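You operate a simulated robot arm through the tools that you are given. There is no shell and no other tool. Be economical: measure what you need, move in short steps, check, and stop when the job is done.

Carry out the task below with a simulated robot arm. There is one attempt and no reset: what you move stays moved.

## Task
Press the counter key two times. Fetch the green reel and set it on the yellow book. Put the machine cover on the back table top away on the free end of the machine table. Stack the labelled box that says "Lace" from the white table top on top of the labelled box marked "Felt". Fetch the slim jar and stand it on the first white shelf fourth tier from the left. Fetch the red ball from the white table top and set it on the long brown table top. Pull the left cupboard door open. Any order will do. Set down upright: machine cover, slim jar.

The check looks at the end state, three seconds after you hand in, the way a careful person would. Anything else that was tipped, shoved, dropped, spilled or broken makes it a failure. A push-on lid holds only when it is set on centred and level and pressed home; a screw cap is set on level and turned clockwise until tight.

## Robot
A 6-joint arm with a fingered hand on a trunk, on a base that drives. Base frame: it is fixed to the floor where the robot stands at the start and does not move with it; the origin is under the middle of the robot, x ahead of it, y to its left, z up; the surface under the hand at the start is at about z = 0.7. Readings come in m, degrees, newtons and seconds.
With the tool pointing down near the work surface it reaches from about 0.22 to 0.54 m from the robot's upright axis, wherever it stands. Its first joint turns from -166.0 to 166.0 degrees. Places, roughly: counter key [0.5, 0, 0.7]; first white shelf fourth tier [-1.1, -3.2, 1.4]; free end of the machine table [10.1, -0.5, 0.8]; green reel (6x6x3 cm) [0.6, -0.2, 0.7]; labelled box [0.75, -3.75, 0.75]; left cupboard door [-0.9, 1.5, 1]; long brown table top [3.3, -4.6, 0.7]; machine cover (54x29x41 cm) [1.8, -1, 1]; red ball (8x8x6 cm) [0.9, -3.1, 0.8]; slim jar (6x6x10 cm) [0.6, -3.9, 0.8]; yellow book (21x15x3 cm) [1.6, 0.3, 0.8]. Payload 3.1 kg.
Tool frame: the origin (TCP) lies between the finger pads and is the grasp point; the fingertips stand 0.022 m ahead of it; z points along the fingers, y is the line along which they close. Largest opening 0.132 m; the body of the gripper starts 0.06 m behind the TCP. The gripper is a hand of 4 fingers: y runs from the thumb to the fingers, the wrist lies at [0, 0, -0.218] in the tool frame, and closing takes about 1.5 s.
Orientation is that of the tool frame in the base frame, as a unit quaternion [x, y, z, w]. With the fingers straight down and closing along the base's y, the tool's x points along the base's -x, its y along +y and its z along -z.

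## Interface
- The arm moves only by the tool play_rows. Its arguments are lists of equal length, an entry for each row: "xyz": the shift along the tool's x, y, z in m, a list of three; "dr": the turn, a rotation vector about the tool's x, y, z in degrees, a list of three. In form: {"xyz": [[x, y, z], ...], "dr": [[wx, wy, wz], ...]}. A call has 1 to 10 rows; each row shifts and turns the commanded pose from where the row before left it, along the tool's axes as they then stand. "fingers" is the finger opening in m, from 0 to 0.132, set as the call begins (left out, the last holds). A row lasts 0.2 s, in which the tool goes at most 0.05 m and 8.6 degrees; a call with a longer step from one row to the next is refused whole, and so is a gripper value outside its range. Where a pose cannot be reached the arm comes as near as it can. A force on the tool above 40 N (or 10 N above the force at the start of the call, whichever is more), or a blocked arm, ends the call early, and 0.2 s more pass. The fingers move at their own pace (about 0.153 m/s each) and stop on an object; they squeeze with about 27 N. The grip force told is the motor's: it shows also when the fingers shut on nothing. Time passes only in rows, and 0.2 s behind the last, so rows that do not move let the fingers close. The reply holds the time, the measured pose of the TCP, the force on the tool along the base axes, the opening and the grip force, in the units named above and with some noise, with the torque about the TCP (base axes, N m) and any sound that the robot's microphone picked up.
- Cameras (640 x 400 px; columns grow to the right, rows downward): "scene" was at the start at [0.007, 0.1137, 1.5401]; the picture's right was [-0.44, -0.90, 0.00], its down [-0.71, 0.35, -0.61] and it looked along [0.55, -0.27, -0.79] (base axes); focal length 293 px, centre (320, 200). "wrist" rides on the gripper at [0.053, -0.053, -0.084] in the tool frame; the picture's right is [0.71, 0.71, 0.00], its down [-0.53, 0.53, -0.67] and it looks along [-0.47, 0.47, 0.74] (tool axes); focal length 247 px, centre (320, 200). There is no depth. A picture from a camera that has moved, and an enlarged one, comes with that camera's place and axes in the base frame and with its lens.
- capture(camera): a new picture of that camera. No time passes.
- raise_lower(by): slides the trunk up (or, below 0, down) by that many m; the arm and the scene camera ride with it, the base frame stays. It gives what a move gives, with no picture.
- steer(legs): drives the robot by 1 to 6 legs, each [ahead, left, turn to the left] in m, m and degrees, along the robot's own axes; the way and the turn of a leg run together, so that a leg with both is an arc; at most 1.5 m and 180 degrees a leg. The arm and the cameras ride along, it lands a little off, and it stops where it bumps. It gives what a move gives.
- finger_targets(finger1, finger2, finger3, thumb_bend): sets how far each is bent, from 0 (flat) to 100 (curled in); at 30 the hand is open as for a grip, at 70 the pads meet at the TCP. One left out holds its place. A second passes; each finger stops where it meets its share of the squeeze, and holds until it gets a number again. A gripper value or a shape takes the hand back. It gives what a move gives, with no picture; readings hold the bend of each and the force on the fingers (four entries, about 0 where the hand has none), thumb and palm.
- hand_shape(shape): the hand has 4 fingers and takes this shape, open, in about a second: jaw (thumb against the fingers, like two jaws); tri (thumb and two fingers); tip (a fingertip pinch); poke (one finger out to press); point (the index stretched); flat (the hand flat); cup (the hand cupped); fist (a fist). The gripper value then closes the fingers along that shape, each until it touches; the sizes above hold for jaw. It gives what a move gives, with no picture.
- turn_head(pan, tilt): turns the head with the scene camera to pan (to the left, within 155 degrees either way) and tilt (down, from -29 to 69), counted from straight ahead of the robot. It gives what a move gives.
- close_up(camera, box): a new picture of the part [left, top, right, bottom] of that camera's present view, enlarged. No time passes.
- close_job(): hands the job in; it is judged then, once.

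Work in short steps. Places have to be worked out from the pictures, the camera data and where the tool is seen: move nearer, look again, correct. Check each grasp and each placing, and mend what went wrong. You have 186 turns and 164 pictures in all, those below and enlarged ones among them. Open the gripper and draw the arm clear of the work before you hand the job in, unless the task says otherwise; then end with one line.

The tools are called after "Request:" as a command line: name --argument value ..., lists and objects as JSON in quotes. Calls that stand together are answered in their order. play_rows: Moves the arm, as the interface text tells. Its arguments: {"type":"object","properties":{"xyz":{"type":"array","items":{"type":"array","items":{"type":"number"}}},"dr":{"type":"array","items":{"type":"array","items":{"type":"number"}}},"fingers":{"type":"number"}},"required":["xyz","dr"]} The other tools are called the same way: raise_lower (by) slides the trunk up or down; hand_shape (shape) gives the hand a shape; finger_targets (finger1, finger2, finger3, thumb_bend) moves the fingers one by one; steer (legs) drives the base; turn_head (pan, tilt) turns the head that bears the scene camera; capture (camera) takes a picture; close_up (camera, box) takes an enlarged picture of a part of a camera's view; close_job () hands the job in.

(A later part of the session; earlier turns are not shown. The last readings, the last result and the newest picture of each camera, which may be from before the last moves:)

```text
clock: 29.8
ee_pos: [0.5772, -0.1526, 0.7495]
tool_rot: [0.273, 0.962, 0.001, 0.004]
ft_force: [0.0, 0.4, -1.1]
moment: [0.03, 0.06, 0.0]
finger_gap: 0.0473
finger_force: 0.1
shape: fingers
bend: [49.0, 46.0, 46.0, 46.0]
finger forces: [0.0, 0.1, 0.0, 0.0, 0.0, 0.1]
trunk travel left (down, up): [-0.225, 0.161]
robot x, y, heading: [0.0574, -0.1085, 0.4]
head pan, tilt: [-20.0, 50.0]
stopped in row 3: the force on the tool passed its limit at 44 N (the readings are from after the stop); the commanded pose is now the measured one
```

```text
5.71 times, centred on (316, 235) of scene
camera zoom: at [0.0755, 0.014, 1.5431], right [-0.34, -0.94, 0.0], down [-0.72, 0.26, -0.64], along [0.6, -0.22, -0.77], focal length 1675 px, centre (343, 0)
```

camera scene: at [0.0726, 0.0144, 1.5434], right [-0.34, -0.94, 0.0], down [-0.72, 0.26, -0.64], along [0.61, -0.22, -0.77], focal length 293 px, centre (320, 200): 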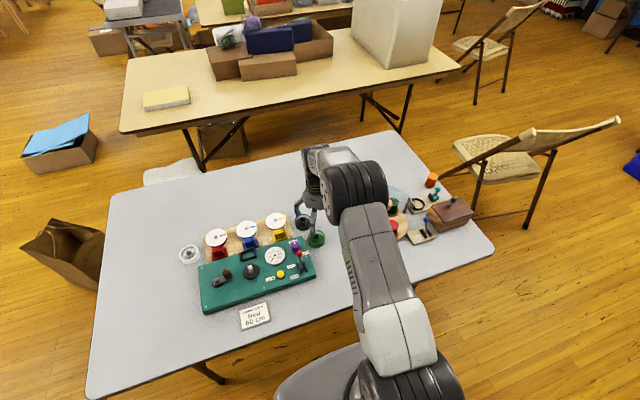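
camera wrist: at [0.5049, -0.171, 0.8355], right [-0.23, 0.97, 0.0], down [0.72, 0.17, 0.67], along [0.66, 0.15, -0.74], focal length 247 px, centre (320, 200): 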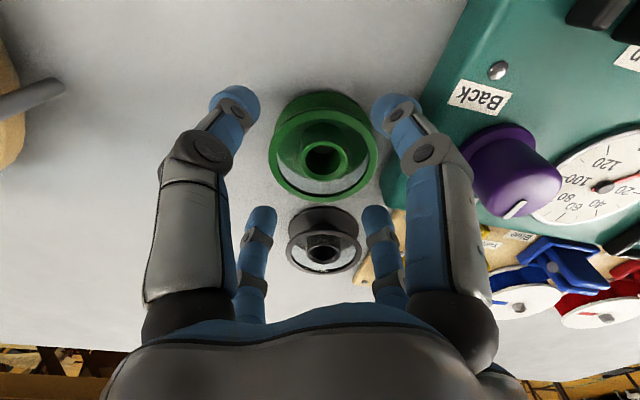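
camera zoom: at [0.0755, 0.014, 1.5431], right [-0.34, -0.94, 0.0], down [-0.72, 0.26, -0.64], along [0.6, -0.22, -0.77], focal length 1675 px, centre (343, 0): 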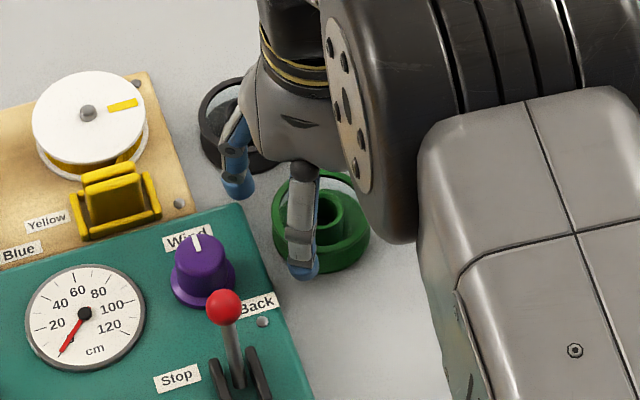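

The +y finger apparently landed on the panel's corner. I rise at once, then will drag the reel clear of the panel by pressing lightly on its hub.

Request:
play_rows --xyz '[[0, 0, -0.03], [0, 0, -0.05], [0, 0, -0.04]]' --dr '[[0, 0, 0], [0, 0, 0], [0, 0, 0]]'

Request:
hand_shape --shape "jaw"

Request:
hand_shape --shape "point"

Request:
close_up --camera "scene" --box '[180, 200, 372, 320]'

Request:
capture --camera "wrist"

```text
clock: 30.6
ee_pos: [0.5767, -0.1483, 0.8731]
tool_rot: [0.274, 0.962, 0.001, 0.004]
ft_force: [0.0, 0.5, 0.3]
moment: [0.0, 0.01, -0.07]
finger_gap: 0.0474
finger_force: 0.0
shape: fingers
bend: [49.0, 46.0, 46.0, 46.0]
finger forces: [0.0, 0.1, 0.0, 0.0, 0.1, 0.0]
trunk travel left (down, up): [-0.225, 0.161]
robot x, y, heading: [0.0601, -0.1088, 0.3]
head pan, tilt: [-20.0, 50.0]
```

```text
clock: 31.5
ee_pos: [0.5781, -0.1488, 0.8736]
tool_rot: [0.274, 0.962, 0.001, 0.005]
ft_force: [0.2, 0.1, -0.1]
moment: [-0.01, 0.04, 0.03]
finger_gap: 0.1318
finger_force: 0.0
shape: jaw
bend: [30.0, 30.0, 30.0, 30.0]
finger forces: [0.1, 0.0, 0.1, 0.0, 0.1, 0.0]
trunk travel left (down, up): [-0.225, 0.161]
robot x, y, heading: [0.0589, -0.1052, 0.4]
head pan, tilt: [-20.0, 50.0]
```

```text
clock: 32.4
ee_pos: [0.5771, -0.1481, 0.872]
tool_rot: [0.274, 0.962, 0.001, 0.005]
ft_force: [0.1, 0.4, 0.2]
moment: [0.04, -0.04, 0.0]
finger_gap: 0.0
finger_force: 0.0
shape: point
bend: [70.0, 94.0, 93.0, 52.0]
finger forces: [0.1, 0.0, 0.0, 0.0, 0.1, 0.0]
trunk travel left (down, up): [-0.225, 0.161]
robot x, y, heading: [0.0592, -0.1045, 0.3]
head pan, tilt: [-20.0, 50.0]
```

```text
3.33 times, centred on (276, 260) of scene
camera zoom: at [0.0725, 0.0143, 1.5433], right [-0.34, -0.94, 0.0], down [-0.72, 0.26, -0.64], along [0.6, -0.22, -0.77], focal length 977 px, centre (467, 0)
```

zoom: 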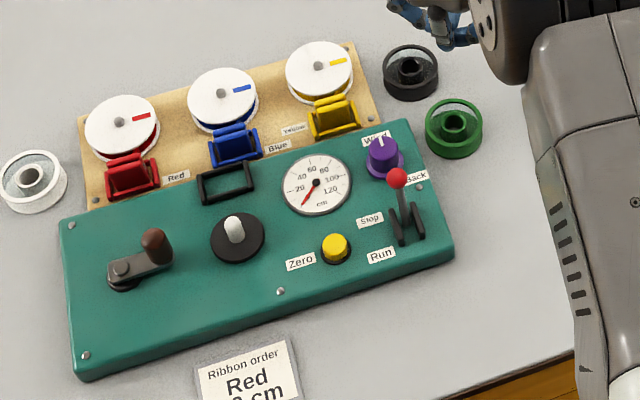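

```text
128 pictures are left
camera wrist: at [0.5049, -0.1671, 0.9586], right [-0.23, 0.97, 0.0], down [0.72, 0.17, 0.68], along [0.66, 0.15, -0.74], focal length 247 px, centre (320, 200)
```

wrist: 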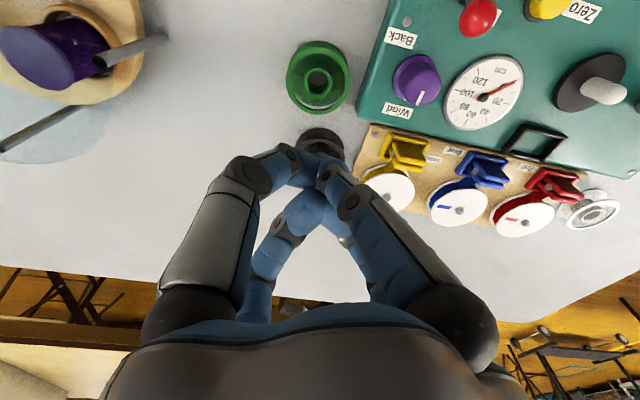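

Panel is unmoved. Reel hub at ~[0.568,-0.153]; I bring the pointed hand over it and down near its top.

Request:
play_rows --xyz '[[0.005, -0.009, 0], [0, 0, 0.05], [0, 0, 0.045], [0, 0, 0]]' --dr '[[0, 0, 0], [0, 0, 0], [0, 0, 0], [0, 0, 0]]'

Request:
capture --camera "wrist"

Request:
close_up --camera "scene" --box '[260, 200, 372, 270]'

```text
clock: 33.4
ee_pos: [0.5713, -0.1531, 0.7768]
tool_rot: [0.273, 0.962, 0.001, 0.005]
ft_force: [-0.2, -0.7, 0.7]
moment: [-0.02, 0.01, -0.03]
finger_gap: 0.0
finger_force: 0.1
shape: point
bend: [70.0, 95.0, 94.0, 52.0]
finger forces: [0.0, 0.0, 0.1, 0.1, 0.0, 0.0]
trunk travel left (down, up): [-0.225, 0.161]
robot x, y, heading: [0.058, -0.103, 0.4]
head pan, tilt: [-20.0, 50.0]
```

```text
127 pictures are left
camera wrist: at [0.4966, -0.1708, 0.863], right [-0.23, 0.97, 0.0], down [0.72, 0.17, 0.68], along [0.66, 0.15, -0.74], focal length 247 px, centre (320, 200)
```

wrist: 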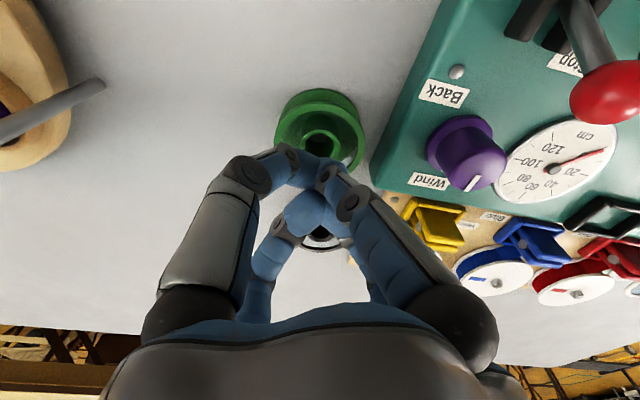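

```text
5.71 times, centred on (316, 235) of scene
camera zoom: at [0.0723, 0.0144, 1.5434], right [-0.34, -0.94, 0.0], down [-0.72, 0.26, -0.64], along [0.6, -0.22, -0.77], focal length 1675 px, centre (343, 0)
```

zoom: 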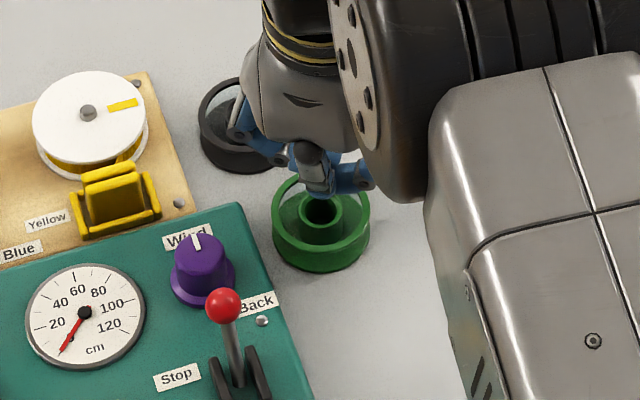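

Tip sits above the hub. I lower in 4 mm steps till contact.

Request:
play_rows --xyz '[[0, 0, 0.012], [0, 0, 0.004], [0, 0, 0.004], [0, 0, 0.004], [0, 0, 0.003]]' --dr '[[0, 0, 0], [0, 0, 0], [0, 0, 0], [0, 0, 0], [0, 0, 0]]'

```text
clock: 34.6
ee_pos: [0.5682, -0.1563, 0.7504]
tool_rot: [0.275, 0.962, 0.001, 0.004]
ft_force: [-0.2, -0.2, 0.2]
moment: [0.01, 0.01, 0.0]
finger_gap: 0.0
finger_force: 0.1
shape: point
bend: [70.0, 95.0, 94.0, 52.0]
finger forces: [0.1, 0.0, 0.0, 0.1, 0.0, 0.1]
trunk travel left (down, up): [-0.225, 0.161]
robot x, y, heading: [0.0604, -0.1052, 0.5]
head pan, tilt: [-20.0, 50.0]
```

No contact yet at TCP 0.750; a few more millimetres.

Request:
play_rows --xyz '[[0, 0, 0.004], [0, 0, 0.004], [0, 0, 0.003]]' --dr '[[0, 0, 0], [0, 0, 0], [0, 0, 0]]'

Request:
close_up --camera "wrist" --box '[220, 60, 420, 220]'

Request:
close_up --camera "scene" --box '[260, 200, 372, 270]'

```text
clock: 35.4
ee_pos: [0.5681, -0.1559, 0.7403]
tool_rot: [0.274, 0.962, 0.002, 0.008]
ft_force: [0.4, -2.7, 20.8]
moment: [-0.13, 0.11, -0.01]
finger_gap: 0.0
finger_force: 0.1
shape: point
bend: [70.0, 95.0, 94.0, 55.0]
finger forces: [0.1, 0.1, 0.1, 0.1, 41.9, 0.0]
trunk travel left (down, up): [-0.225, 0.161]
robot x, y, heading: [0.0635, -0.1049, 0.2]
head pan, tilt: [-20.0, 50.0]
```

```text
2.50 times, centred on (320, 140) of wrist
camera zoom: at [0.495, -0.1748, 0.8255], right [-0.23, 0.97, 0.0], down [0.71, 0.17, 0.68], along [0.66, 0.15, -0.73], focal length 617 px, centre (320, 350)
```

zoom: 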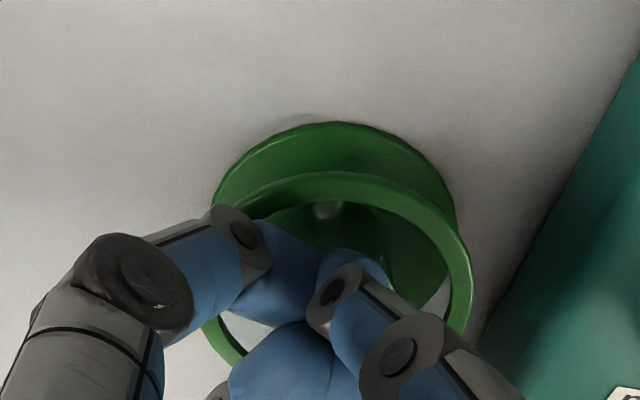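

```text
5.71 times, centred on (316, 235) of scene
camera zoom: at [0.0702, 0.0142, 1.5436], right [-0.34, -0.94, 0.0], down [-0.72, 0.26, -0.64], along [0.61, -0.22, -0.77], focal length 1675 px, centre (343, 0)
```

zoom: 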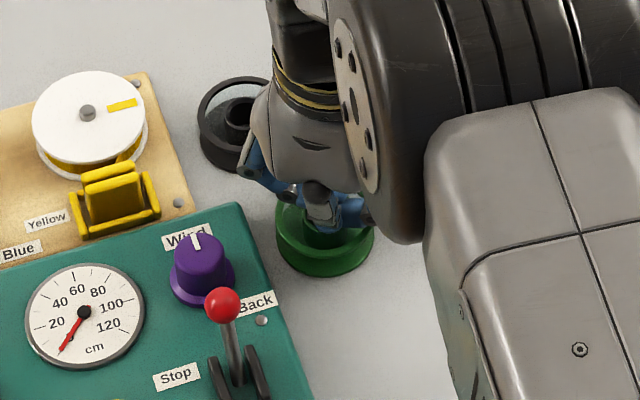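

Contact of ~21 N on the hub. I ease 1 mm and drag it ~4 cm toward −y (away from the panel), then lift.

Request:
play_rows --xyz '[[0, 0, -0.001], [-0.002, -0.009, 0], [-0.002, -0.009, 0], [-0.002, -0.009, 0], [-0.002, -0.009, 0], [0, 0, 0]]' --dr '[[0, 0, 0], [0, 0, 0], [0, 0, 0], [0, 0, 0], [0, 0, 0], [0, 0, 0]]'

Request:
close_up --camera "scene" --box '[260, 200, 372, 270]'

```text
clock: 36.8
ee_pos: [0.5545, -0.1902, 0.7406]
tool_rot: [0.274, 0.962, 0.002, 0.006]
ft_force: [0.0, 3.5, 11.9]
moment: [-0.01, 0.01, -0.01]
finger_gap: 0.0
finger_force: 0.0
shape: point
bend: [70.0, 95.0, 94.0, 56.0]
finger forces: [0.0, 0.0, 0.0, 0.0, 0.0, 0.1]
trunk travel left (down, up): [-0.225, 0.161]
robot x, y, heading: [0.0624, -0.1082, 0.4]
head pan, tilt: [-20.0, 50.0]
```

```text
5.71 times, centred on (316, 235) of scene
camera zoom: at [0.0711, 0.0152, 1.5433], right [-0.34, -0.94, 0.0], down [-0.72, 0.26, -0.64], along [0.61, -0.22, -0.77], focal length 1675 px, centre (343, 0)
```

zoom: 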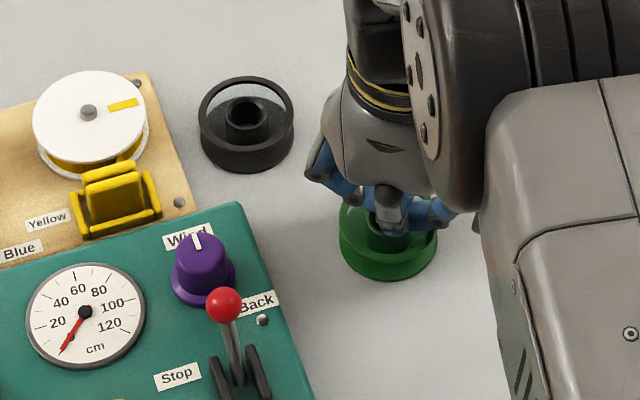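

The reel moved freely. I lift 10 cm, open the hand and look.

Request:
play_rows --xyz '[[0, 0, -0.02], [0, 0, -0.04], [0, 0, -0.05]]' --dr '[[0, 0, 0], [0, 0, 0], [0, 0, 0]]'

Request:
hand_shape --shape "jaw"

Request:
finger_targets --finger1 40 --finger2 40 --finger3 40 --thumb_bend 40

Request:
capture --camera "wrist"

```text
clock: 37.6
ee_pos: [0.5516, -0.1901, 0.8525]
tool_rot: [0.273, 0.962, 0.002, 0.004]
ft_force: [-0.2, -0.3, -0.3]
moment: [-0.01, 0.01, 0.02]
finger_gap: 0.0
finger_force: 0.0
shape: point
bend: [70.0, 95.0, 94.0, 53.0]
finger forces: [0.0, 0.1, 0.0, 0.0, 0.0, 0.0]
trunk travel left (down, up): [-0.225, 0.161]
robot x, y, heading: [0.0598, -0.1074, 0.4]
head pan, tilt: [-20.0, 50.0]
```

```text
clock: 38.5
ee_pos: [0.5529, -0.1908, 0.8506]
tool_rot: [0.274, 0.962, 0.001, 0.005]
ft_force: [-0.4, 0.4, 0.6]
moment: [0.0, 0.02, 0.03]
finger_gap: 0.132
finger_force: 0.0
shape: jaw
bend: [30.0, 30.0, 30.0, 30.0]
finger forces: [0.0, 0.0, 0.0, 0.0, 0.1, 0.0]
trunk travel left (down, up): [-0.225, 0.161]
robot x, y, heading: [0.0595, -0.1068, 0.5]
head pan, tilt: [-20.0, 50.0]
```

```text
clock: 39.5
ee_pos: [0.5532, -0.1903, 0.8511]
tool_rot: [0.274, 0.962, 0.002, 0.005]
ft_force: [0.0, -0.6, -0.1]
moment: [0.0, 0.01, 0.01]
finger_gap: 0.0649
finger_force: 0.0
shape: fingers
bend: [40.0, 40.0, 40.0, 40.0]
finger forces: [0.0, 0.0, 0.1, 0.0, 0.1, 0.0]
trunk travel left (down, up): [-0.225, 0.161]
robot x, y, heading: [0.0613, -0.1066, 0.3]
head pan, tilt: [-20.0, 50.0]
```

```text
122 pictures are left
camera wrist: at [0.4801, -0.209, 0.9372], right [-0.23, 0.97, 0.0], down [0.72, 0.17, 0.68], along [0.66, 0.15, -0.74], focal length 247 px, centre (320, 200)
```

wrist: 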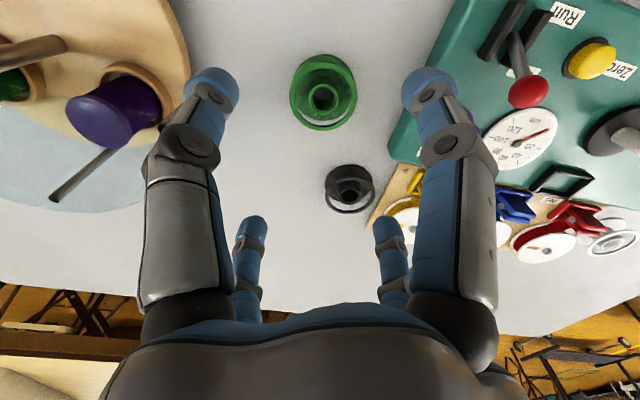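

The reel is exactly under the TCP, with free room around. I descend around it.

Request:
play_rows --xyz '[[0, 0, 0.045], [0, 0, 0.04], [0, 0, 0.02], [0, 0, 0.006], [0, 0, 0.005]]' --dr '[[0, 0, 0], [0, 0, 0], [0, 0, 0], [0, 0, 0], [0, 0, 0]]'

Request:
capture --camera "wrist"

```text
clock: 40.7
ee_pos: [0.5555, -0.1915, 0.734]
tool_rot: [0.275, 0.962, 0.001, 0.005]
ft_force: [-0.2, 0.0, -0.4]
moment: [0.0, 0.05, -0.01]
finger_gap: 0.065
finger_force: 0.1
shape: fingers
bend: [40.0, 40.0, 40.0, 40.0]
finger forces: [0.0, 0.1, 0.1, 0.1, 0.1, 0.0]
trunk travel left (down, up): [-0.225, 0.161]
robot x, y, heading: [0.06, -0.1029, 0.2]
head pan, tilt: [-20.0, 50.0]
```

```text
121 pictures are left
camera wrist: at [0.483, -0.2099, 0.8192], right [-0.23, 0.97, 0.0], down [0.72, 0.17, 0.68], along [0.66, 0.15, -0.74], focal length 247 px, centre (320, 200)
```

wrist: 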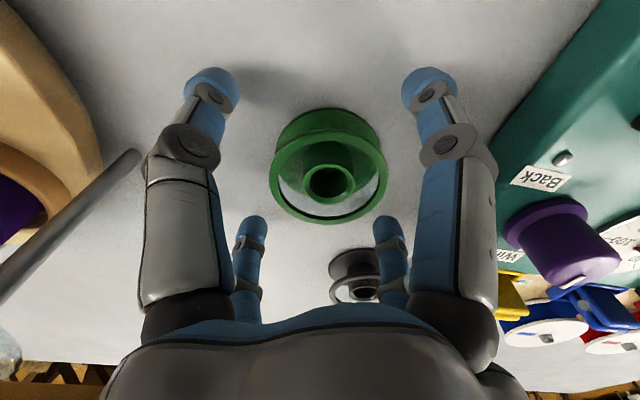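

Fingers surround the reel. I close all four symmetrically.

Request:
finger_targets --finger1 75 --finger2 75 --finger3 75 --thumb_bend 75

Request:
capture --camera "wrist"

```text
clock: 41.7
ee_pos: [0.5544, -0.1917, 0.734]
tool_rot: [0.274, 0.962, 0.002, 0.005]
ft_force: [0.7, 0.0, 0.2]
moment: [0.03, 0.01, 0.02]
finger_gap: 0.0292
finger_force: 21.0
shape: fingers
bend: [54.0, 53.0, 54.0, 58.0]
finger forces: [7.3, 9.3, 7.3, 0.1, 19.5, 0.0]
trunk travel left (down, up): [-0.225, 0.161]
robot x, y, heading: [0.0611, -0.1062, 0.3]
head pan, tilt: [-20.0, 50.0]
```

```text
120 pictures are left
camera wrist: at [0.4828, -0.2098, 0.8193], right [-0.23, 0.97, 0.0], down [0.72, 0.17, 0.68], along [0.66, 0.15, -0.74], focal length 247 px, centre (320, 200)
```

wrist: 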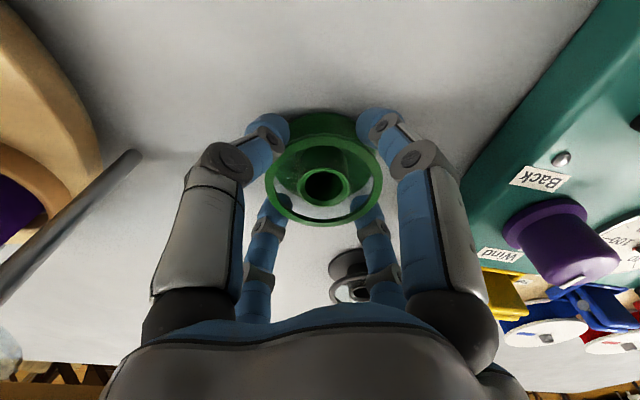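

Good grip on all sides. I lift straight up and draw the arm in.

Request:
play_rows --xyz '[[0, 0, -0.03], [0, 0, -0.05], [0, 0, -0.05], [0, 0, -0.05], [0, 0, -0.05], [0, 0, -0.05]]' --dr '[[0, 0, 0], [0, 0, 0], [0, 0, 0], [0, 0, 0], [0, 0, 0], [0, 0, 0]]'

Request:
play_rows --xyz '[[0.04, -0.02, 0], [0.04, -0.02, 0], [0.04, -0.02, 0]]' --dr '[[0, 0, 0], [0, 0, 0], [0, 0, 0]]'

Request:
steer --legs '[[-0.45, 0, 0], [0, 0.4, 0]]'

Request:
turn_head --pan 30 --tilt 32

Request:
capture --camera "scene"

Request:
capture --camera "wrist"

```text
clock: 43.1
ee_pos: [0.5553, -0.1887, 1.0138]
tool_rot: [0.274, 0.962, 0.001, 0.004]
ft_force: [-0.6, -0.5, 0.3]
moment: [0.02, 0.04, 0.01]
finger_gap: 0.0281
finger_force: 21.4
shape: fingers
bend: [54.0, 52.0, 54.0, 58.0]
finger forces: [7.1, 9.8, 7.6, 0.1, 18.6, 0.1]
trunk travel left (down, up): [-0.225, 0.161]
robot x, y, heading: [0.0612, -0.1042, 0.4]
head pan, tilt: [-20.0, 50.0]
```

```text
clock: 43.9
ee_pos: [0.4177, -0.1786, 1.0178]
tool_rot: [0.273, 0.962, 0.002, 0.007]
ft_force: [-0.3, -0.1, 0.1]
moment: [0.0, -0.05, -0.01]
finger_gap: 0.0282
finger_force: 21.7
shape: fingers
bend: [54.0, 52.0, 54.0, 58.0]
finger forces: [7.0, 10.0, 7.5, 0.1, 18.4, 0.0]
trunk travel left (down, up): [-0.225, 0.161]
robot x, y, heading: [0.0658, -0.1056, 0.2]
head pan, tilt: [-20.0, 50.0]
```

```text
clock: 47.9
ee_pos: [-0.0276, 0.0259, 1.0171]
tool_rot: [0.267, 0.964, -0.002, 0.006]
ft_force: [0.2, 0.1, -0.1]
moment: [-0.05, -0.02, 0.0]
finger_gap: 0.0276
finger_force: 21.4
shape: fingers
bend: [54.0, 52.0, 54.0, 58.0]
finger forces: [7.1, 9.9, 7.6, 0.1, 18.5, 0.0]
trunk travel left (down, up): [-0.225, 0.161]
robot x, y, heading: [-0.389, 0.0936, 0.9]
head pan, tilt: [-20.0, 50.0]
stopped in leg 2: the robot was blocked; the commanded pose is now the measured one
```

```text
clock: 49.1
ee_pos: [-0.0265, 0.0215, 1.0158]
tool_rot: [0.267, 0.964, 0.002, 0.005]
ft_force: [0.5, -0.5, -0.1]
moment: [0.0, -0.03, 0.02]
finger_gap: 0.0281
finger_force: 21.4
shape: fingers
bend: [54.0, 52.0, 54.0, 58.0]
finger forces: [7.1, 9.9, 7.6, 0.0, 18.5, 0.0]
trunk travel left (down, up): [-0.225, 0.161]
robot x, y, heading: [-0.39, 0.0895, 1.0]
head pan, tilt: [30.0, 32.0]
```

```text
119 pictures are left
camera scene: at [-0.3738, 0.281, 1.5697], right [0.52, -0.86, 0.0], down [-0.45, -0.27, -0.85], along [0.73, 0.44, -0.53], focal length 293 px, centre (320, 200)
```

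scene: 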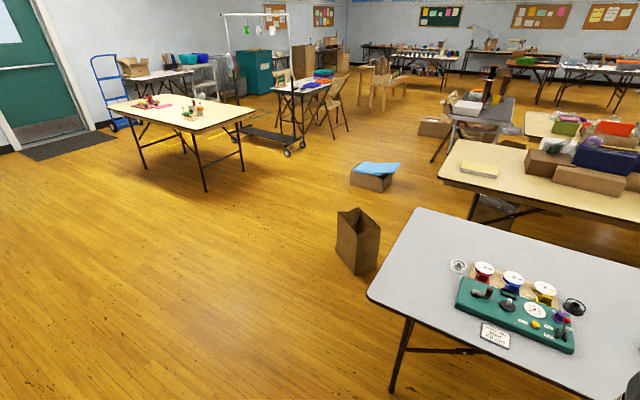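

```text
118 pictures are left
camera wrist: at [-0.1004, 0.0019, 1.1015], right [-0.24, 0.97, 0.0], down [0.71, 0.18, 0.68], along [0.66, 0.16, -0.74], focal length 247 px, centre (320, 200)
```

wrist: 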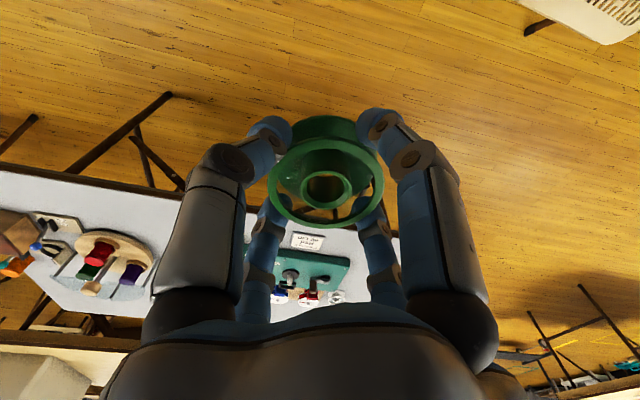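

The leg to the left was blocked. I look to the left to see what stands there.

Request:
turn_head --pan 95 --tilt 50

Request:
capture --camera "scene"

```text
clock: 50.4
ee_pos: [-0.0279, 0.0217, 1.0168]
tool_rot: [0.266, 0.964, 0.001, 0.005]
ft_force: [0.6, -0.2, 0.2]
moment: [-0.04, 0.02, -0.01]
finger_gap: 0.0282
finger_force: 21.2
shape: fingers
bend: [54.0, 52.0, 54.0, 58.0]
finger forces: [7.2, 9.9, 7.6, 0.1, 18.5, 0.0]
trunk travel left (down, up): [-0.225, 0.161]
robot x, y, heading: [-0.3857, 0.0918, 1.0]
head pan, tilt: [95.0, 50.0]
```

```text
117 pictures are left
camera scene: at [-0.4587, 0.3114, 1.5434], right [0.99, 0.11, 0.0], down [0.08, -0.76, -0.64], along [-0.07, 0.64, -0.77], focal length 293 px, centre (320, 200)
```

scene: 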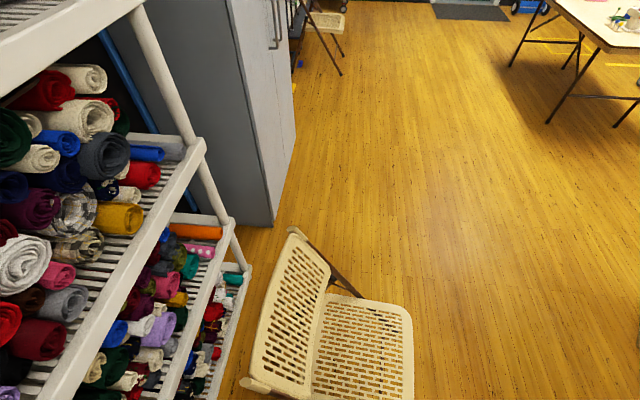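

A chair stands to my left. I look steeper down to see how near it is and the base outline.

Request:
turn_head --pan 80 --tilt 69

Request:
capture --camera "scene"

```text
clock: 51.2
ee_pos: [-0.0275, 0.0212, 1.0157]
tool_rot: [0.266, 0.964, 0.001, 0.006]
ft_force: [0.7, 0.8, 0.0]
moment: [0.0, 0.05, 0.03]
finger_gap: 0.028
finger_force: 21.2
shape: fingers
bend: [54.0, 52.0, 54.0, 58.0]
finger forces: [7.2, 9.8, 7.5, 0.0, 18.4, 0.0]
trunk travel left (down, up): [-0.225, 0.161]
robot x, y, heading: [-0.3893, 0.0888, 1.0]
head pan, tilt: [80.0, 68.8]
```

```text
116 pictures are left
camera scene: at [-0.442, 0.2901, 1.5214], right [0.99, -0.15, 0.0], down [-0.14, -0.92, -0.36], along [0.06, 0.36, -0.93], focal length 293 px, centre (320, 200)
```

scene: 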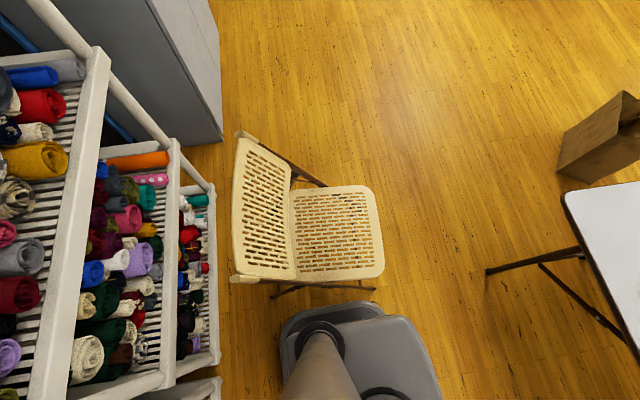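

Base is about ±0.22 wide, 0.2 behind and 0.35 ahead of the axis. I'll back off to the right, turn to face +y, then thread between chair and table leg.

Request:
steer --legs '[[0, -0.45, 0], [0.2, 0, 0], [0, 0, 89]]'

Request:
turn_head --pan 0 --tilt 60

Request:
capture --camera "scene"

```text
clock: 59.0
ee_pos: [-0.1122, 0.0088, 1.0157]
tool_rot: [-0.503, 0.864, 0.005, 0.002]
ft_force: [0.5, -0.2, -0.1]
moment: [0.0, 0.01, 0.03]
finger_gap: 0.0277
finger_force: 21.8
shape: fingers
bend: [54.0, 52.0, 54.0, 58.0]
finger forces: [6.9, 9.9, 7.5, 0.1, 18.3, 0.1]
trunk travel left (down, up): [-0.225, 0.161]
robot x, y, heading: [-0.1723, -0.3528, 92.6]
head pan, tilt: [80.0, 68.8]
```

```text
clock: 60.6
ee_pos: [-0.1127, 0.0084, 1.0152]
tool_rot: [-0.503, 0.864, 0.004, 0.003]
ft_force: [-0.8, 0.0, -0.5]
moment: [0.02, 0.03, -0.02]
finger_gap: 0.0278
finger_force: 21.4
shape: fingers
bend: [54.0, 52.0, 54.0, 58.0]
finger forces: [6.9, 9.9, 7.4, 0.1, 18.4, 0.0]
trunk travel left (down, up): [-0.225, 0.161]
robot x, y, heading: [-0.1682, -0.3502, 92.3]
head pan, tilt: [0.0, 60.0]
```

```text
115 pictures are left
camera scene: at [-0.32, -0.3541, 1.5308], right [1.0, 0.04, 0.0], down [0.04, -0.87, -0.5], along [-0.02, 0.5, -0.87], focal length 293 px, centre (320, 200)
```

scene: 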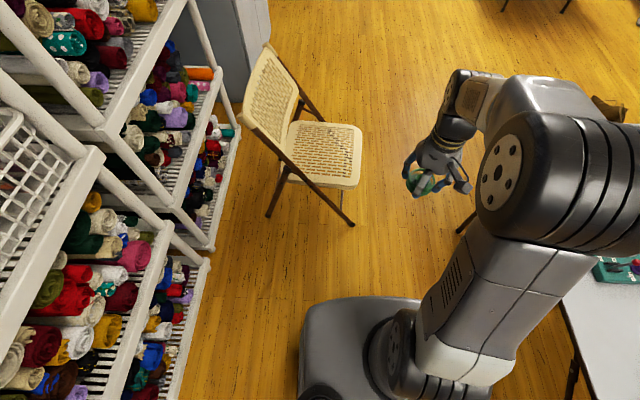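

Chair limit is x≈-0.15; base half width 0.23. I shift right to x≈0.14, straighten heading, and check pose.

Request:
steer --legs '[[0, 0, -2.4], [0, -0.31, 0]]'

```text
clock: 63.0
ee_pos: [0.2102, 0.0065, 1.0158]
tool_rot: [-0.486, 0.874, 0.005, 0.003]
ft_force: [0.3, 0.5, 0.3]
moment: [0.05, 0.03, 0.02]
finger_gap: 0.0281
finger_force: 21.5
shape: fingers
bend: [54.0, 52.0, 54.0, 58.0]
finger forces: [6.9, 9.8, 7.7, 0.1, 18.3, 0.0]
trunk travel left (down, up): [-0.225, 0.161]
robot x, y, heading: [0.1341, -0.3515, 90.1]
head pan, tilt: [0.0, 60.0]
```

At x=0.134, heading 90.1°. I go straight ahead past the chair.

Request:
steer --legs '[[1.4, 0, 0], [0.5, 0, 0]]'

```text
clock: 72.7
ee_pos: [0.2879, 1.9373, 1.0157]
tool_rot: [-0.46, 0.888, 0.005, 0.002]
ft_force: [0.0, -0.2, -0.4]
moment: [-0.03, 0.02, 0.05]
finger_gap: 0.0279
finger_force: 21.5
shape: fingers
bend: [54.0, 52.0, 54.0, 58.0]
finger forces: [6.9, 9.9, 7.7, 0.0, 18.4, 0.1]
trunk travel left (down, up): [-0.225, 0.161]
robot x, y, heading: [0.1916, 1.5811, 86.8]
head pan, tilt: [0.0, 60.0]
```

Passed cleanly. Now I drive along +x behind the paper bag and turn to face the second table's left end.

Request:
steer --legs '[[0, 0, -86.8], [1.5, 0, 0], [0, 0, -90]]'

Request:
turn_head --pan 15 --tilt 45

Request:
capture --camera "scene"

```text
clock: 87.7
ee_pos: [1.654, 1.2346, 1.0159]
tool_rot: [0.86, 0.511, -0.003, 0.005]
ft_force: [-0.5, -0.1, 0.2]
moment: [0.02, 0.01, 0.02]
finger_gap: 0.0272
finger_force: 21.0
shape: fingers
bend: [55.0, 52.0, 54.0, 59.0]
finger forces: [6.7, 9.9, 7.5, 0.1, 18.2, 0.0]
trunk travel left (down, up): [-0.225, 0.161]
robot x, y, heading: [1.7083, 1.5954, -86.6]
head pan, tilt: [0.0, 60.0]
```

```text
clock: 88.5
ee_pos: [1.6552, 1.2346, 1.0156]
tool_rot: [0.86, 0.511, -0.003, 0.004]
ft_force: [-0.3, -0.2, -0.3]
moment: [0.0, 0.03, -0.01]
finger_gap: 0.0273
finger_force: 20.9
shape: fingers
bend: [55.0, 52.0, 54.0, 59.0]
finger forces: [6.7, 9.9, 7.5, 0.0, 18.2, 0.0]
trunk travel left (down, up): [-0.225, 0.161]
robot x, y, heading: [1.7064, 1.5958, -86.5]
head pan, tilt: [15.0, 45.0]
```

```text
114 pictures are left
camera scene: at [1.8773, 1.5876, 1.5502], right [-0.95, -0.32, 0.0], down [-0.22, 0.67, -0.71], along [0.22, -0.67, -0.71], focal length 293 px, centre (320, 200)
```

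scene: 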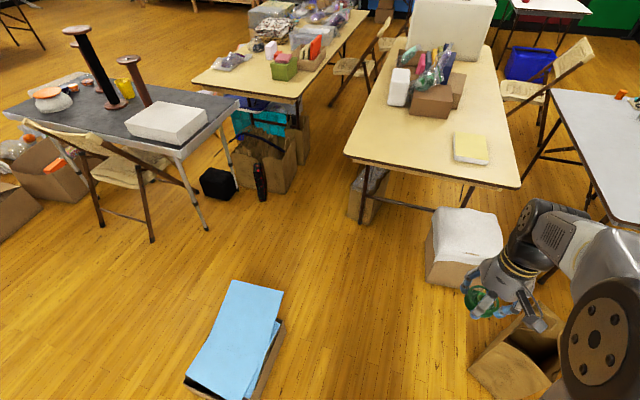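

A floor box stands at x<1.55 by the table end. I'll stand at about (1.82, 0.70) facing −y; first shift and come partway.

Request:
steer --legs '[[0, 0.12, -3.5], [0.6, 0, 0]]'

Request:
turn_head --pan -10 --tilt 60

Request:
capture --camera "scene"

```text
clock: 92.7
ee_pos: [1.7629, 0.6352, 1.0153]
tool_rot: [0.87, 0.492, -0.003, 0.004]
ft_force: [0.9, -0.2, -1.0]
moment: [0.0, -0.01, -0.01]
finger_gap: 0.0273
finger_force: 20.9
shape: fingers
bend: [55.0, 52.0, 54.0, 59.0]
finger forces: [6.8, 9.9, 7.4, 0.0, 18.2, 0.2]
trunk travel left (down, up): [-0.225, 0.161]
robot x, y, heading: [1.8277, 0.9947, -88.9]
head pan, tilt: [15.0, 45.0]
```

```text
clock: 93.6
ee_pos: [1.7623, 0.6355, 1.0168]
tool_rot: [0.87, 0.493, -0.003, 0.004]
ft_force: [0.3, -0.1, -0.7]
moment: [0.0, 0.01, -0.02]
finger_gap: 0.027
finger_force: 21.1
shape: fingers
bend: [55.0, 52.0, 54.0, 59.0]
finger forces: [6.8, 9.9, 7.4, 0.0, 18.2, 0.0]
trunk travel left (down, up): [-0.225, 0.161]
robot x, y, heading: [1.8362, 0.9952, -89.0]
head pan, tilt: [-10.0, 60.0]
```

```text
113 pictures are left
camera scene: at [1.9677, 0.9914, 1.5308], right [-0.99, 0.16, 0.0], down [0.13, 0.86, -0.5], along [-0.08, -0.49, -0.87], focal length 293 px, centre (320, 200)
```

scene: 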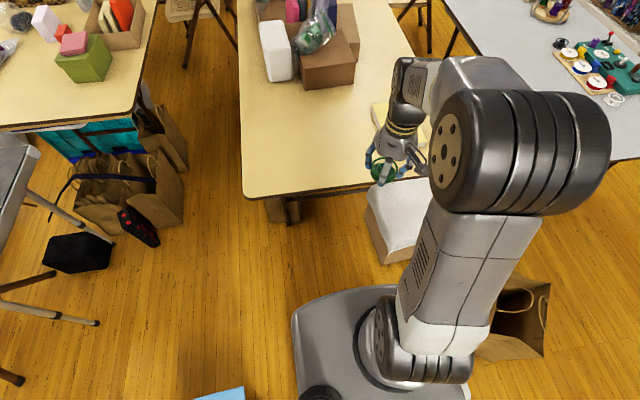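

Clear ahead: the floor box's edge is at x≈1.55. I go 0.28 m further.

Request:
steer --legs '[[0.28, 0, 0]]'

Request:
turn_head --pan -30 --tilt 55

Request:
capture --camera "scene"

Request:
capture --camera "wrist"

```text
clock: 95.5
ee_pos: [1.7692, 0.3627, 1.0159]
tool_rot: [0.87, 0.493, -0.002, 0.005]
ft_force: [-0.2, 0.3, 0.5]
moment: [0.03, 0.01, 0.04]
finger_gap: 0.0274
finger_force: 21.8
shape: fingers
bend: [55.0, 52.0, 54.0, 59.0]
finger forces: [6.7, 9.9, 7.5, 0.1, 18.2, 0.0]
trunk travel left (down, up): [-0.225, 0.161]
robot x, y, heading: [1.8372, 0.7225, -88.7]
head pan, tilt: [-10.0, 60.0]
```

```text
clock: 96.3
ee_pos: [1.7691, 0.3616, 1.0157]
tool_rot: [0.87, 0.493, -0.003, 0.005]
ft_force: [-0.4, 0.9, -0.1]
moment: [-0.01, 0.03, 0.01]
finger_gap: 0.0271
finger_force: 21.2
shape: fingers
bend: [55.0, 52.0, 54.0, 59.0]
finger forces: [6.7, 9.9, 7.6, 0.0, 18.3, 0.1]
trunk travel left (down, up): [-0.225, 0.161]
robot x, y, heading: [1.8367, 0.7227, -88.9]
head pan, tilt: [-30.0, 55.0]
```

```text
112 pictures are left
camera scene: at [1.9482, 0.7205, 1.5368], right [-0.88, 0.48, 0.0], down [0.4, 0.72, -0.57], along [-0.28, -0.5, -0.82], focal length 293 px, centre (320, 200)
```

scene: 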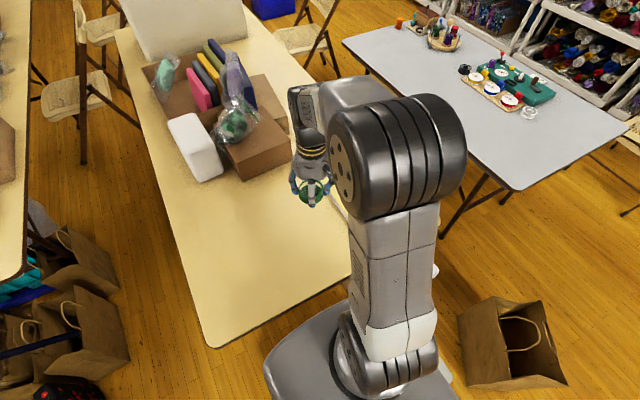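

```text
111 pictures are left
camera wrist: at [1.7514, 0.4345, 1.1015], right [0.97, 0.24, 0.0], down [0.18, -0.71, 0.68], along [0.16, -0.66, -0.74], focal length 247 px, centre (320, 200)
```

wrist: 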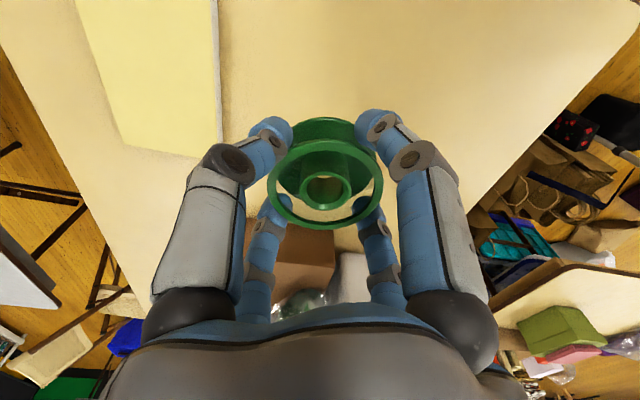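

Book spans x 1.50–1.65, y 0.19–0.39; centre ≈ (1.577, 0.293). I move the reel over it and lower partway.

Request:
play_rows --xyz '[[-0.0314, -0.0257, 0], [-0.0314, -0.0257, 0], [-0.0314, -0.0257, 0], [-0.0314, -0.0257, 0], [-0.0314, -0.0257, 0], [0, 0, 0.05], [0, 0, 0.05], [0, 0, 0.04]]' --dr '[[0, 0, 0], [0, 0, 0], [0, 0, 0], [0, 0, 0], [0, 0, 0], [0, 0, 0], [0, 0, 0], [0, 0, 0]]'

Request:
capture --camera "wrist"

Request:
turn_head --pan -15 --tilt 55

Request:
capture --camera "scene"

```text
clock: 98.1
ee_pos: [1.5785, 0.2912, 0.8742]
tool_rot: [0.87, 0.493, -0.003, 0.004]
ft_force: [1.0, -0.3, -0.3]
moment: [0.0, -0.02, -0.01]
finger_gap: 0.0263
finger_force: 21.0
shape: fingers
bend: [55.0, 52.0, 54.0, 59.0]
finger forces: [6.6, 10.4, 7.2, 0.0, 17.5, 0.1]
trunk travel left (down, up): [-0.225, 0.161]
robot x, y, heading: [1.8337, 0.7244, -88.7]
head pan, tilt: [-30.0, 55.0]
```

```text
110 pictures are left
camera wrist: at [1.5608, 0.3638, 0.9606], right [0.97, 0.24, 0.0], down [0.18, -0.71, 0.68], along [0.16, -0.66, -0.74], focal length 247 px, centre (320, 200)
```

wrist: 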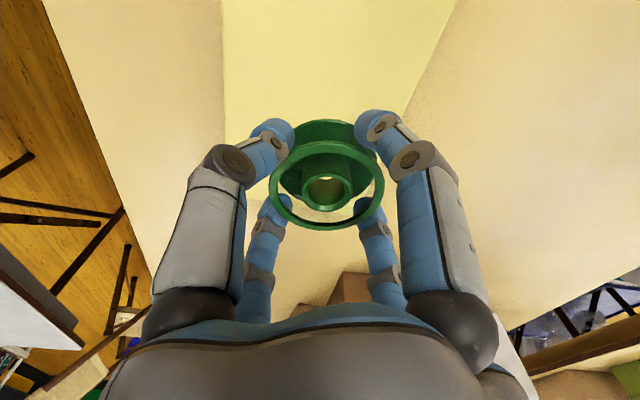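

```text
clock: 98.9
ee_pos: [1.5785, 0.2933, 0.8766]
tool_rot: [0.87, 0.493, -0.003, 0.004]
ft_force: [-0.1, 0.5, 0.5]
moment: [0.0, 0.03, 0.0]
finger_gap: 0.0264
finger_force: 20.7
shape: fingers
bend: [55.0, 52.0, 54.0, 59.0]
finger forces: [6.8, 10.4, 7.0, 0.0, 17.5, 0.1]
trunk travel left (down, up): [-0.225, 0.161]
robot x, y, heading: [1.835, 0.7194, -88.9]
head pan, tilt: [-15.0, 55.0]
```

```text
109 pictures are left
camera scene: at [1.9655, 0.7136, 1.5368], right [-0.97, 0.24, 0.0], down [0.2, 0.8, -0.57], along [-0.14, -0.56, -0.82], focal length 293 px, centre (320, 200)
```

scene: 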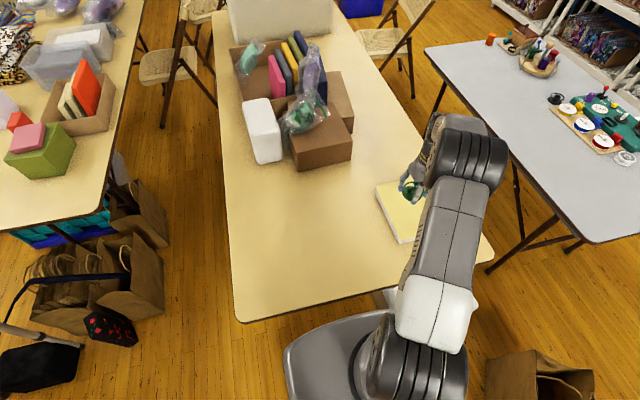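

Reel is over the book. I lower to just above and then feel for contact.

Request:
play_rows --xyz '[[0, 0, 0.03], [0, 0, 0.015], [0, 0, 0.004], [0, 0, 0.004], [0, 0, 0.004]]' --dr '[[0, 0, 0], [0, 0, 0], [0, 0, 0], [0, 0, 0], [0, 0, 0]]'

Request:
capture --camera "wrist"

```text
clock: 100.1
ee_pos: [1.5762, 0.292, 0.8195]
tool_rot: [0.87, 0.493, -0.003, 0.004]
ft_force: [0.7, -0.8, -0.4]
moment: [0.01, 0.03, 0.0]
finger_gap: 0.0259
finger_force: 20.8
shape: fingers
bend: [55.0, 52.0, 54.0, 59.0]
finger forces: [6.5, 10.5, 7.0, 0.1, 17.5, 0.0]
trunk travel left (down, up): [-0.225, 0.161]
robot x, y, heading: [1.8378, 0.7233, -89.0]
head pan, tilt: [-15.0, 55.0]
```

```text
108 pictures are left
camera wrist: at [1.5604, 0.3644, 0.9056], right [0.97, 0.24, 0.0], down [0.18, -0.71, 0.68], along [0.16, -0.66, -0.74], focal length 247 px, centre (320, 200)
```

wrist: 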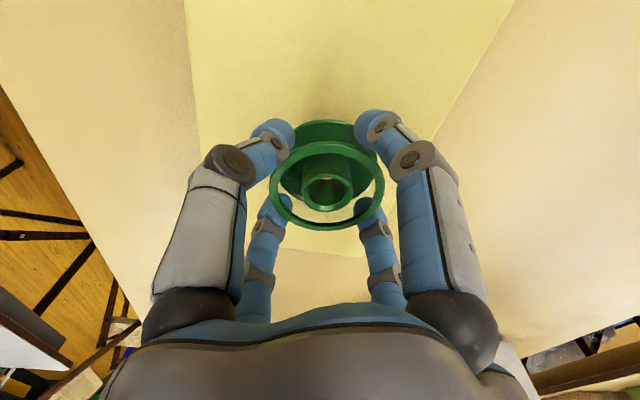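

Book edges are all clear of the reel. Continue down with 4 mm steps.

Request:
play_rows --xyz '[[0, 0, 0.004], [0, 0, 0.004], [0, 0, 0.003], [0, 0, 0.003]]' --dr '[[0, 0, 0], [0, 0, 0], [0, 0, 0], [0, 0, 0]]'

```text
clock: 101.1
ee_pos: [1.5774, 0.2915, 0.8041]
tool_rot: [0.87, 0.493, -0.002, 0.004]
ft_force: [0.0, -0.5, -0.4]
moment: [0.01, 0.03, -0.03]
finger_gap: 0.0263
finger_force: 20.8
shape: fingers
bend: [55.0, 52.0, 54.0, 59.0]
finger forces: [6.4, 10.5, 7.1, 0.0, 17.3, 0.0]
trunk travel left (down, up): [-0.225, 0.161]
robot x, y, heading: [1.8368, 0.7207, -88.8]
head pan, tilt: [-15.0, 55.0]
```

Still no contact at 0.804; a few more steps.

Request:
play_rows --xyz '[[0, 0, 0.003], [0, 0, 0.003], [0, 0, 0.003], [0, 0, 0.003]]' --dr '[[0, 0, 0], [0, 0, 0], [0, 0, 0], [0, 0, 0]]'

Request:
capture --camera "wrist"

```text
clock: 102.1
ee_pos: [1.5767, 0.2921, 0.7979]
tool_rot: [0.87, 0.493, -0.008, 0.007]
ft_force: [-8.7, 4.6, 32.0]
moment: [0.18, 0.05, -0.01]
finger_gap: 0.0246
finger_force: 25.9
shape: fingers
bend: [55.0, 50.0, 54.0, 63.0]
finger forces: [11.6, 11.5, 8.2, 0.0, 20.2, 0.1]
trunk travel left (down, up): [-0.225, 0.161]
robot x, y, heading: [1.8365, 0.7207, -88.9]
head pan, tilt: [-15.0, 55.0]
```

```text
107 pictures are left
camera wrist: at [1.5595, 0.3653, 0.8825], right [0.97, 0.24, -0.01], down [0.18, -0.71, 0.68], along [0.16, -0.66, -0.73], focal length 247 px, centre (320, 200)
```

wrist: 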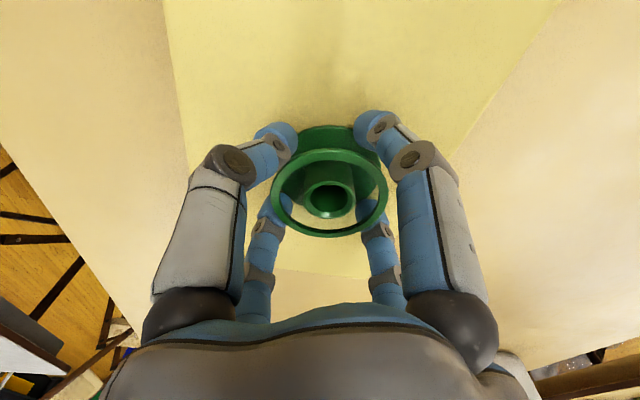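

Contact at TCP≈0.80 (32 N). I ease up 3 mm, open the fingers slowly and look.

Request:
play_rows --xyz '[[0, 0, -0.003], [0, 0, 0]]' --dr '[[0, 0, 0], [0, 0, 0]]'

Request:
finger_targets --finger1 42 --finger2 42 --finger3 42 --thumb_bend 42

Request:
play_rows --xyz '[[0, 0, -0.02], [0, 0, -0.04], [0, 0, -0.05], [0, 0, -0.05], [0, 0, -0.05], [0, 0, -0.03]]' --dr '[[0, 0, 0], [0, 0, 0], [0, 0, 0], [0, 0, 0], [0, 0, 0], [0, 0, 0]]'

Request:
capture --camera "wrist"

```text
clock: 102.7
ee_pos: [1.5785, 0.2928, 0.797]
tool_rot: [0.87, 0.493, -0.003, 0.005]
ft_force: [-10.2, 2.6, 22.6]
moment: [-0.07, 0.22, 0.0]
finger_gap: 0.0248
finger_force: 23.4
shape: fingers
bend: [55.0, 50.0, 54.0, 63.0]
finger forces: [6.8, 11.3, 8.4, 0.0, 20.1, 0.0]
trunk travel left (down, up): [-0.225, 0.161]
robot x, y, heading: [1.8351, 0.7268, -88.9]
head pan, tilt: [-15.0, 55.0]
```

```text
clock: 103.7
ee_pos: [1.5783, 0.2912, 0.7959]
tool_rot: [0.871, 0.492, -0.002, 0.004]
ft_force: [0.0, -0.3, 0.2]
moment: [0.02, -0.01, 0.0]
finger_gap: 0.06
finger_force: 0.8
shape: fingers
bend: [42.0, 42.0, 42.0, 42.0]
finger forces: [0.0, 0.0, 0.1, 0.1, 0.1, 0.0]
trunk travel left (down, up): [-0.225, 0.161]
robot x, y, heading: [1.837, 0.7222, -88.8]
head pan, tilt: [-15.0, 55.0]
```

```text
clock: 105.1
ee_pos: [1.577, 0.2937, 1.0369]
tool_rot: [0.87, 0.494, -0.002, 0.004]
ft_force: [-0.9, -0.4, 0.0]
moment: [-0.02, -0.02, 0.05]
finger_gap: 0.0598
finger_force: 0.0
shape: fingers
bend: [42.0, 42.0, 42.0, 42.0]
finger forces: [0.1, 0.0, 0.0, 0.1, 0.1, 0.0]
trunk travel left (down, up): [-0.225, 0.161]
robot x, y, heading: [1.8384, 0.7241, -88.6]
head pan, tilt: [-15.0, 55.0]
```

```text
106 pictures are left
camera wrist: at [1.5602, 0.3656, 1.1213], right [0.97, 0.24, 0.0], down [0.18, -0.71, 0.68], along [0.16, -0.66, -0.74], focal length 247 px, centre (320, 200)
```

wrist: 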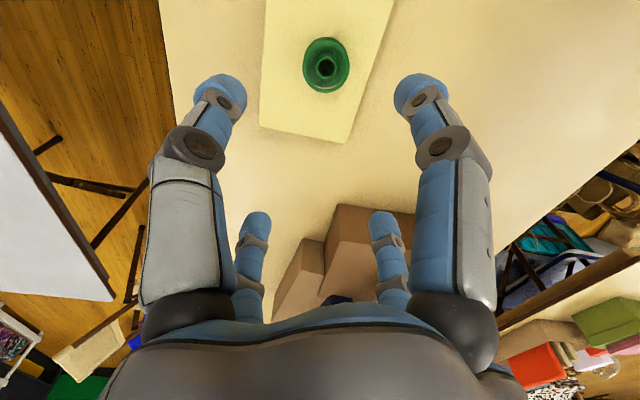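

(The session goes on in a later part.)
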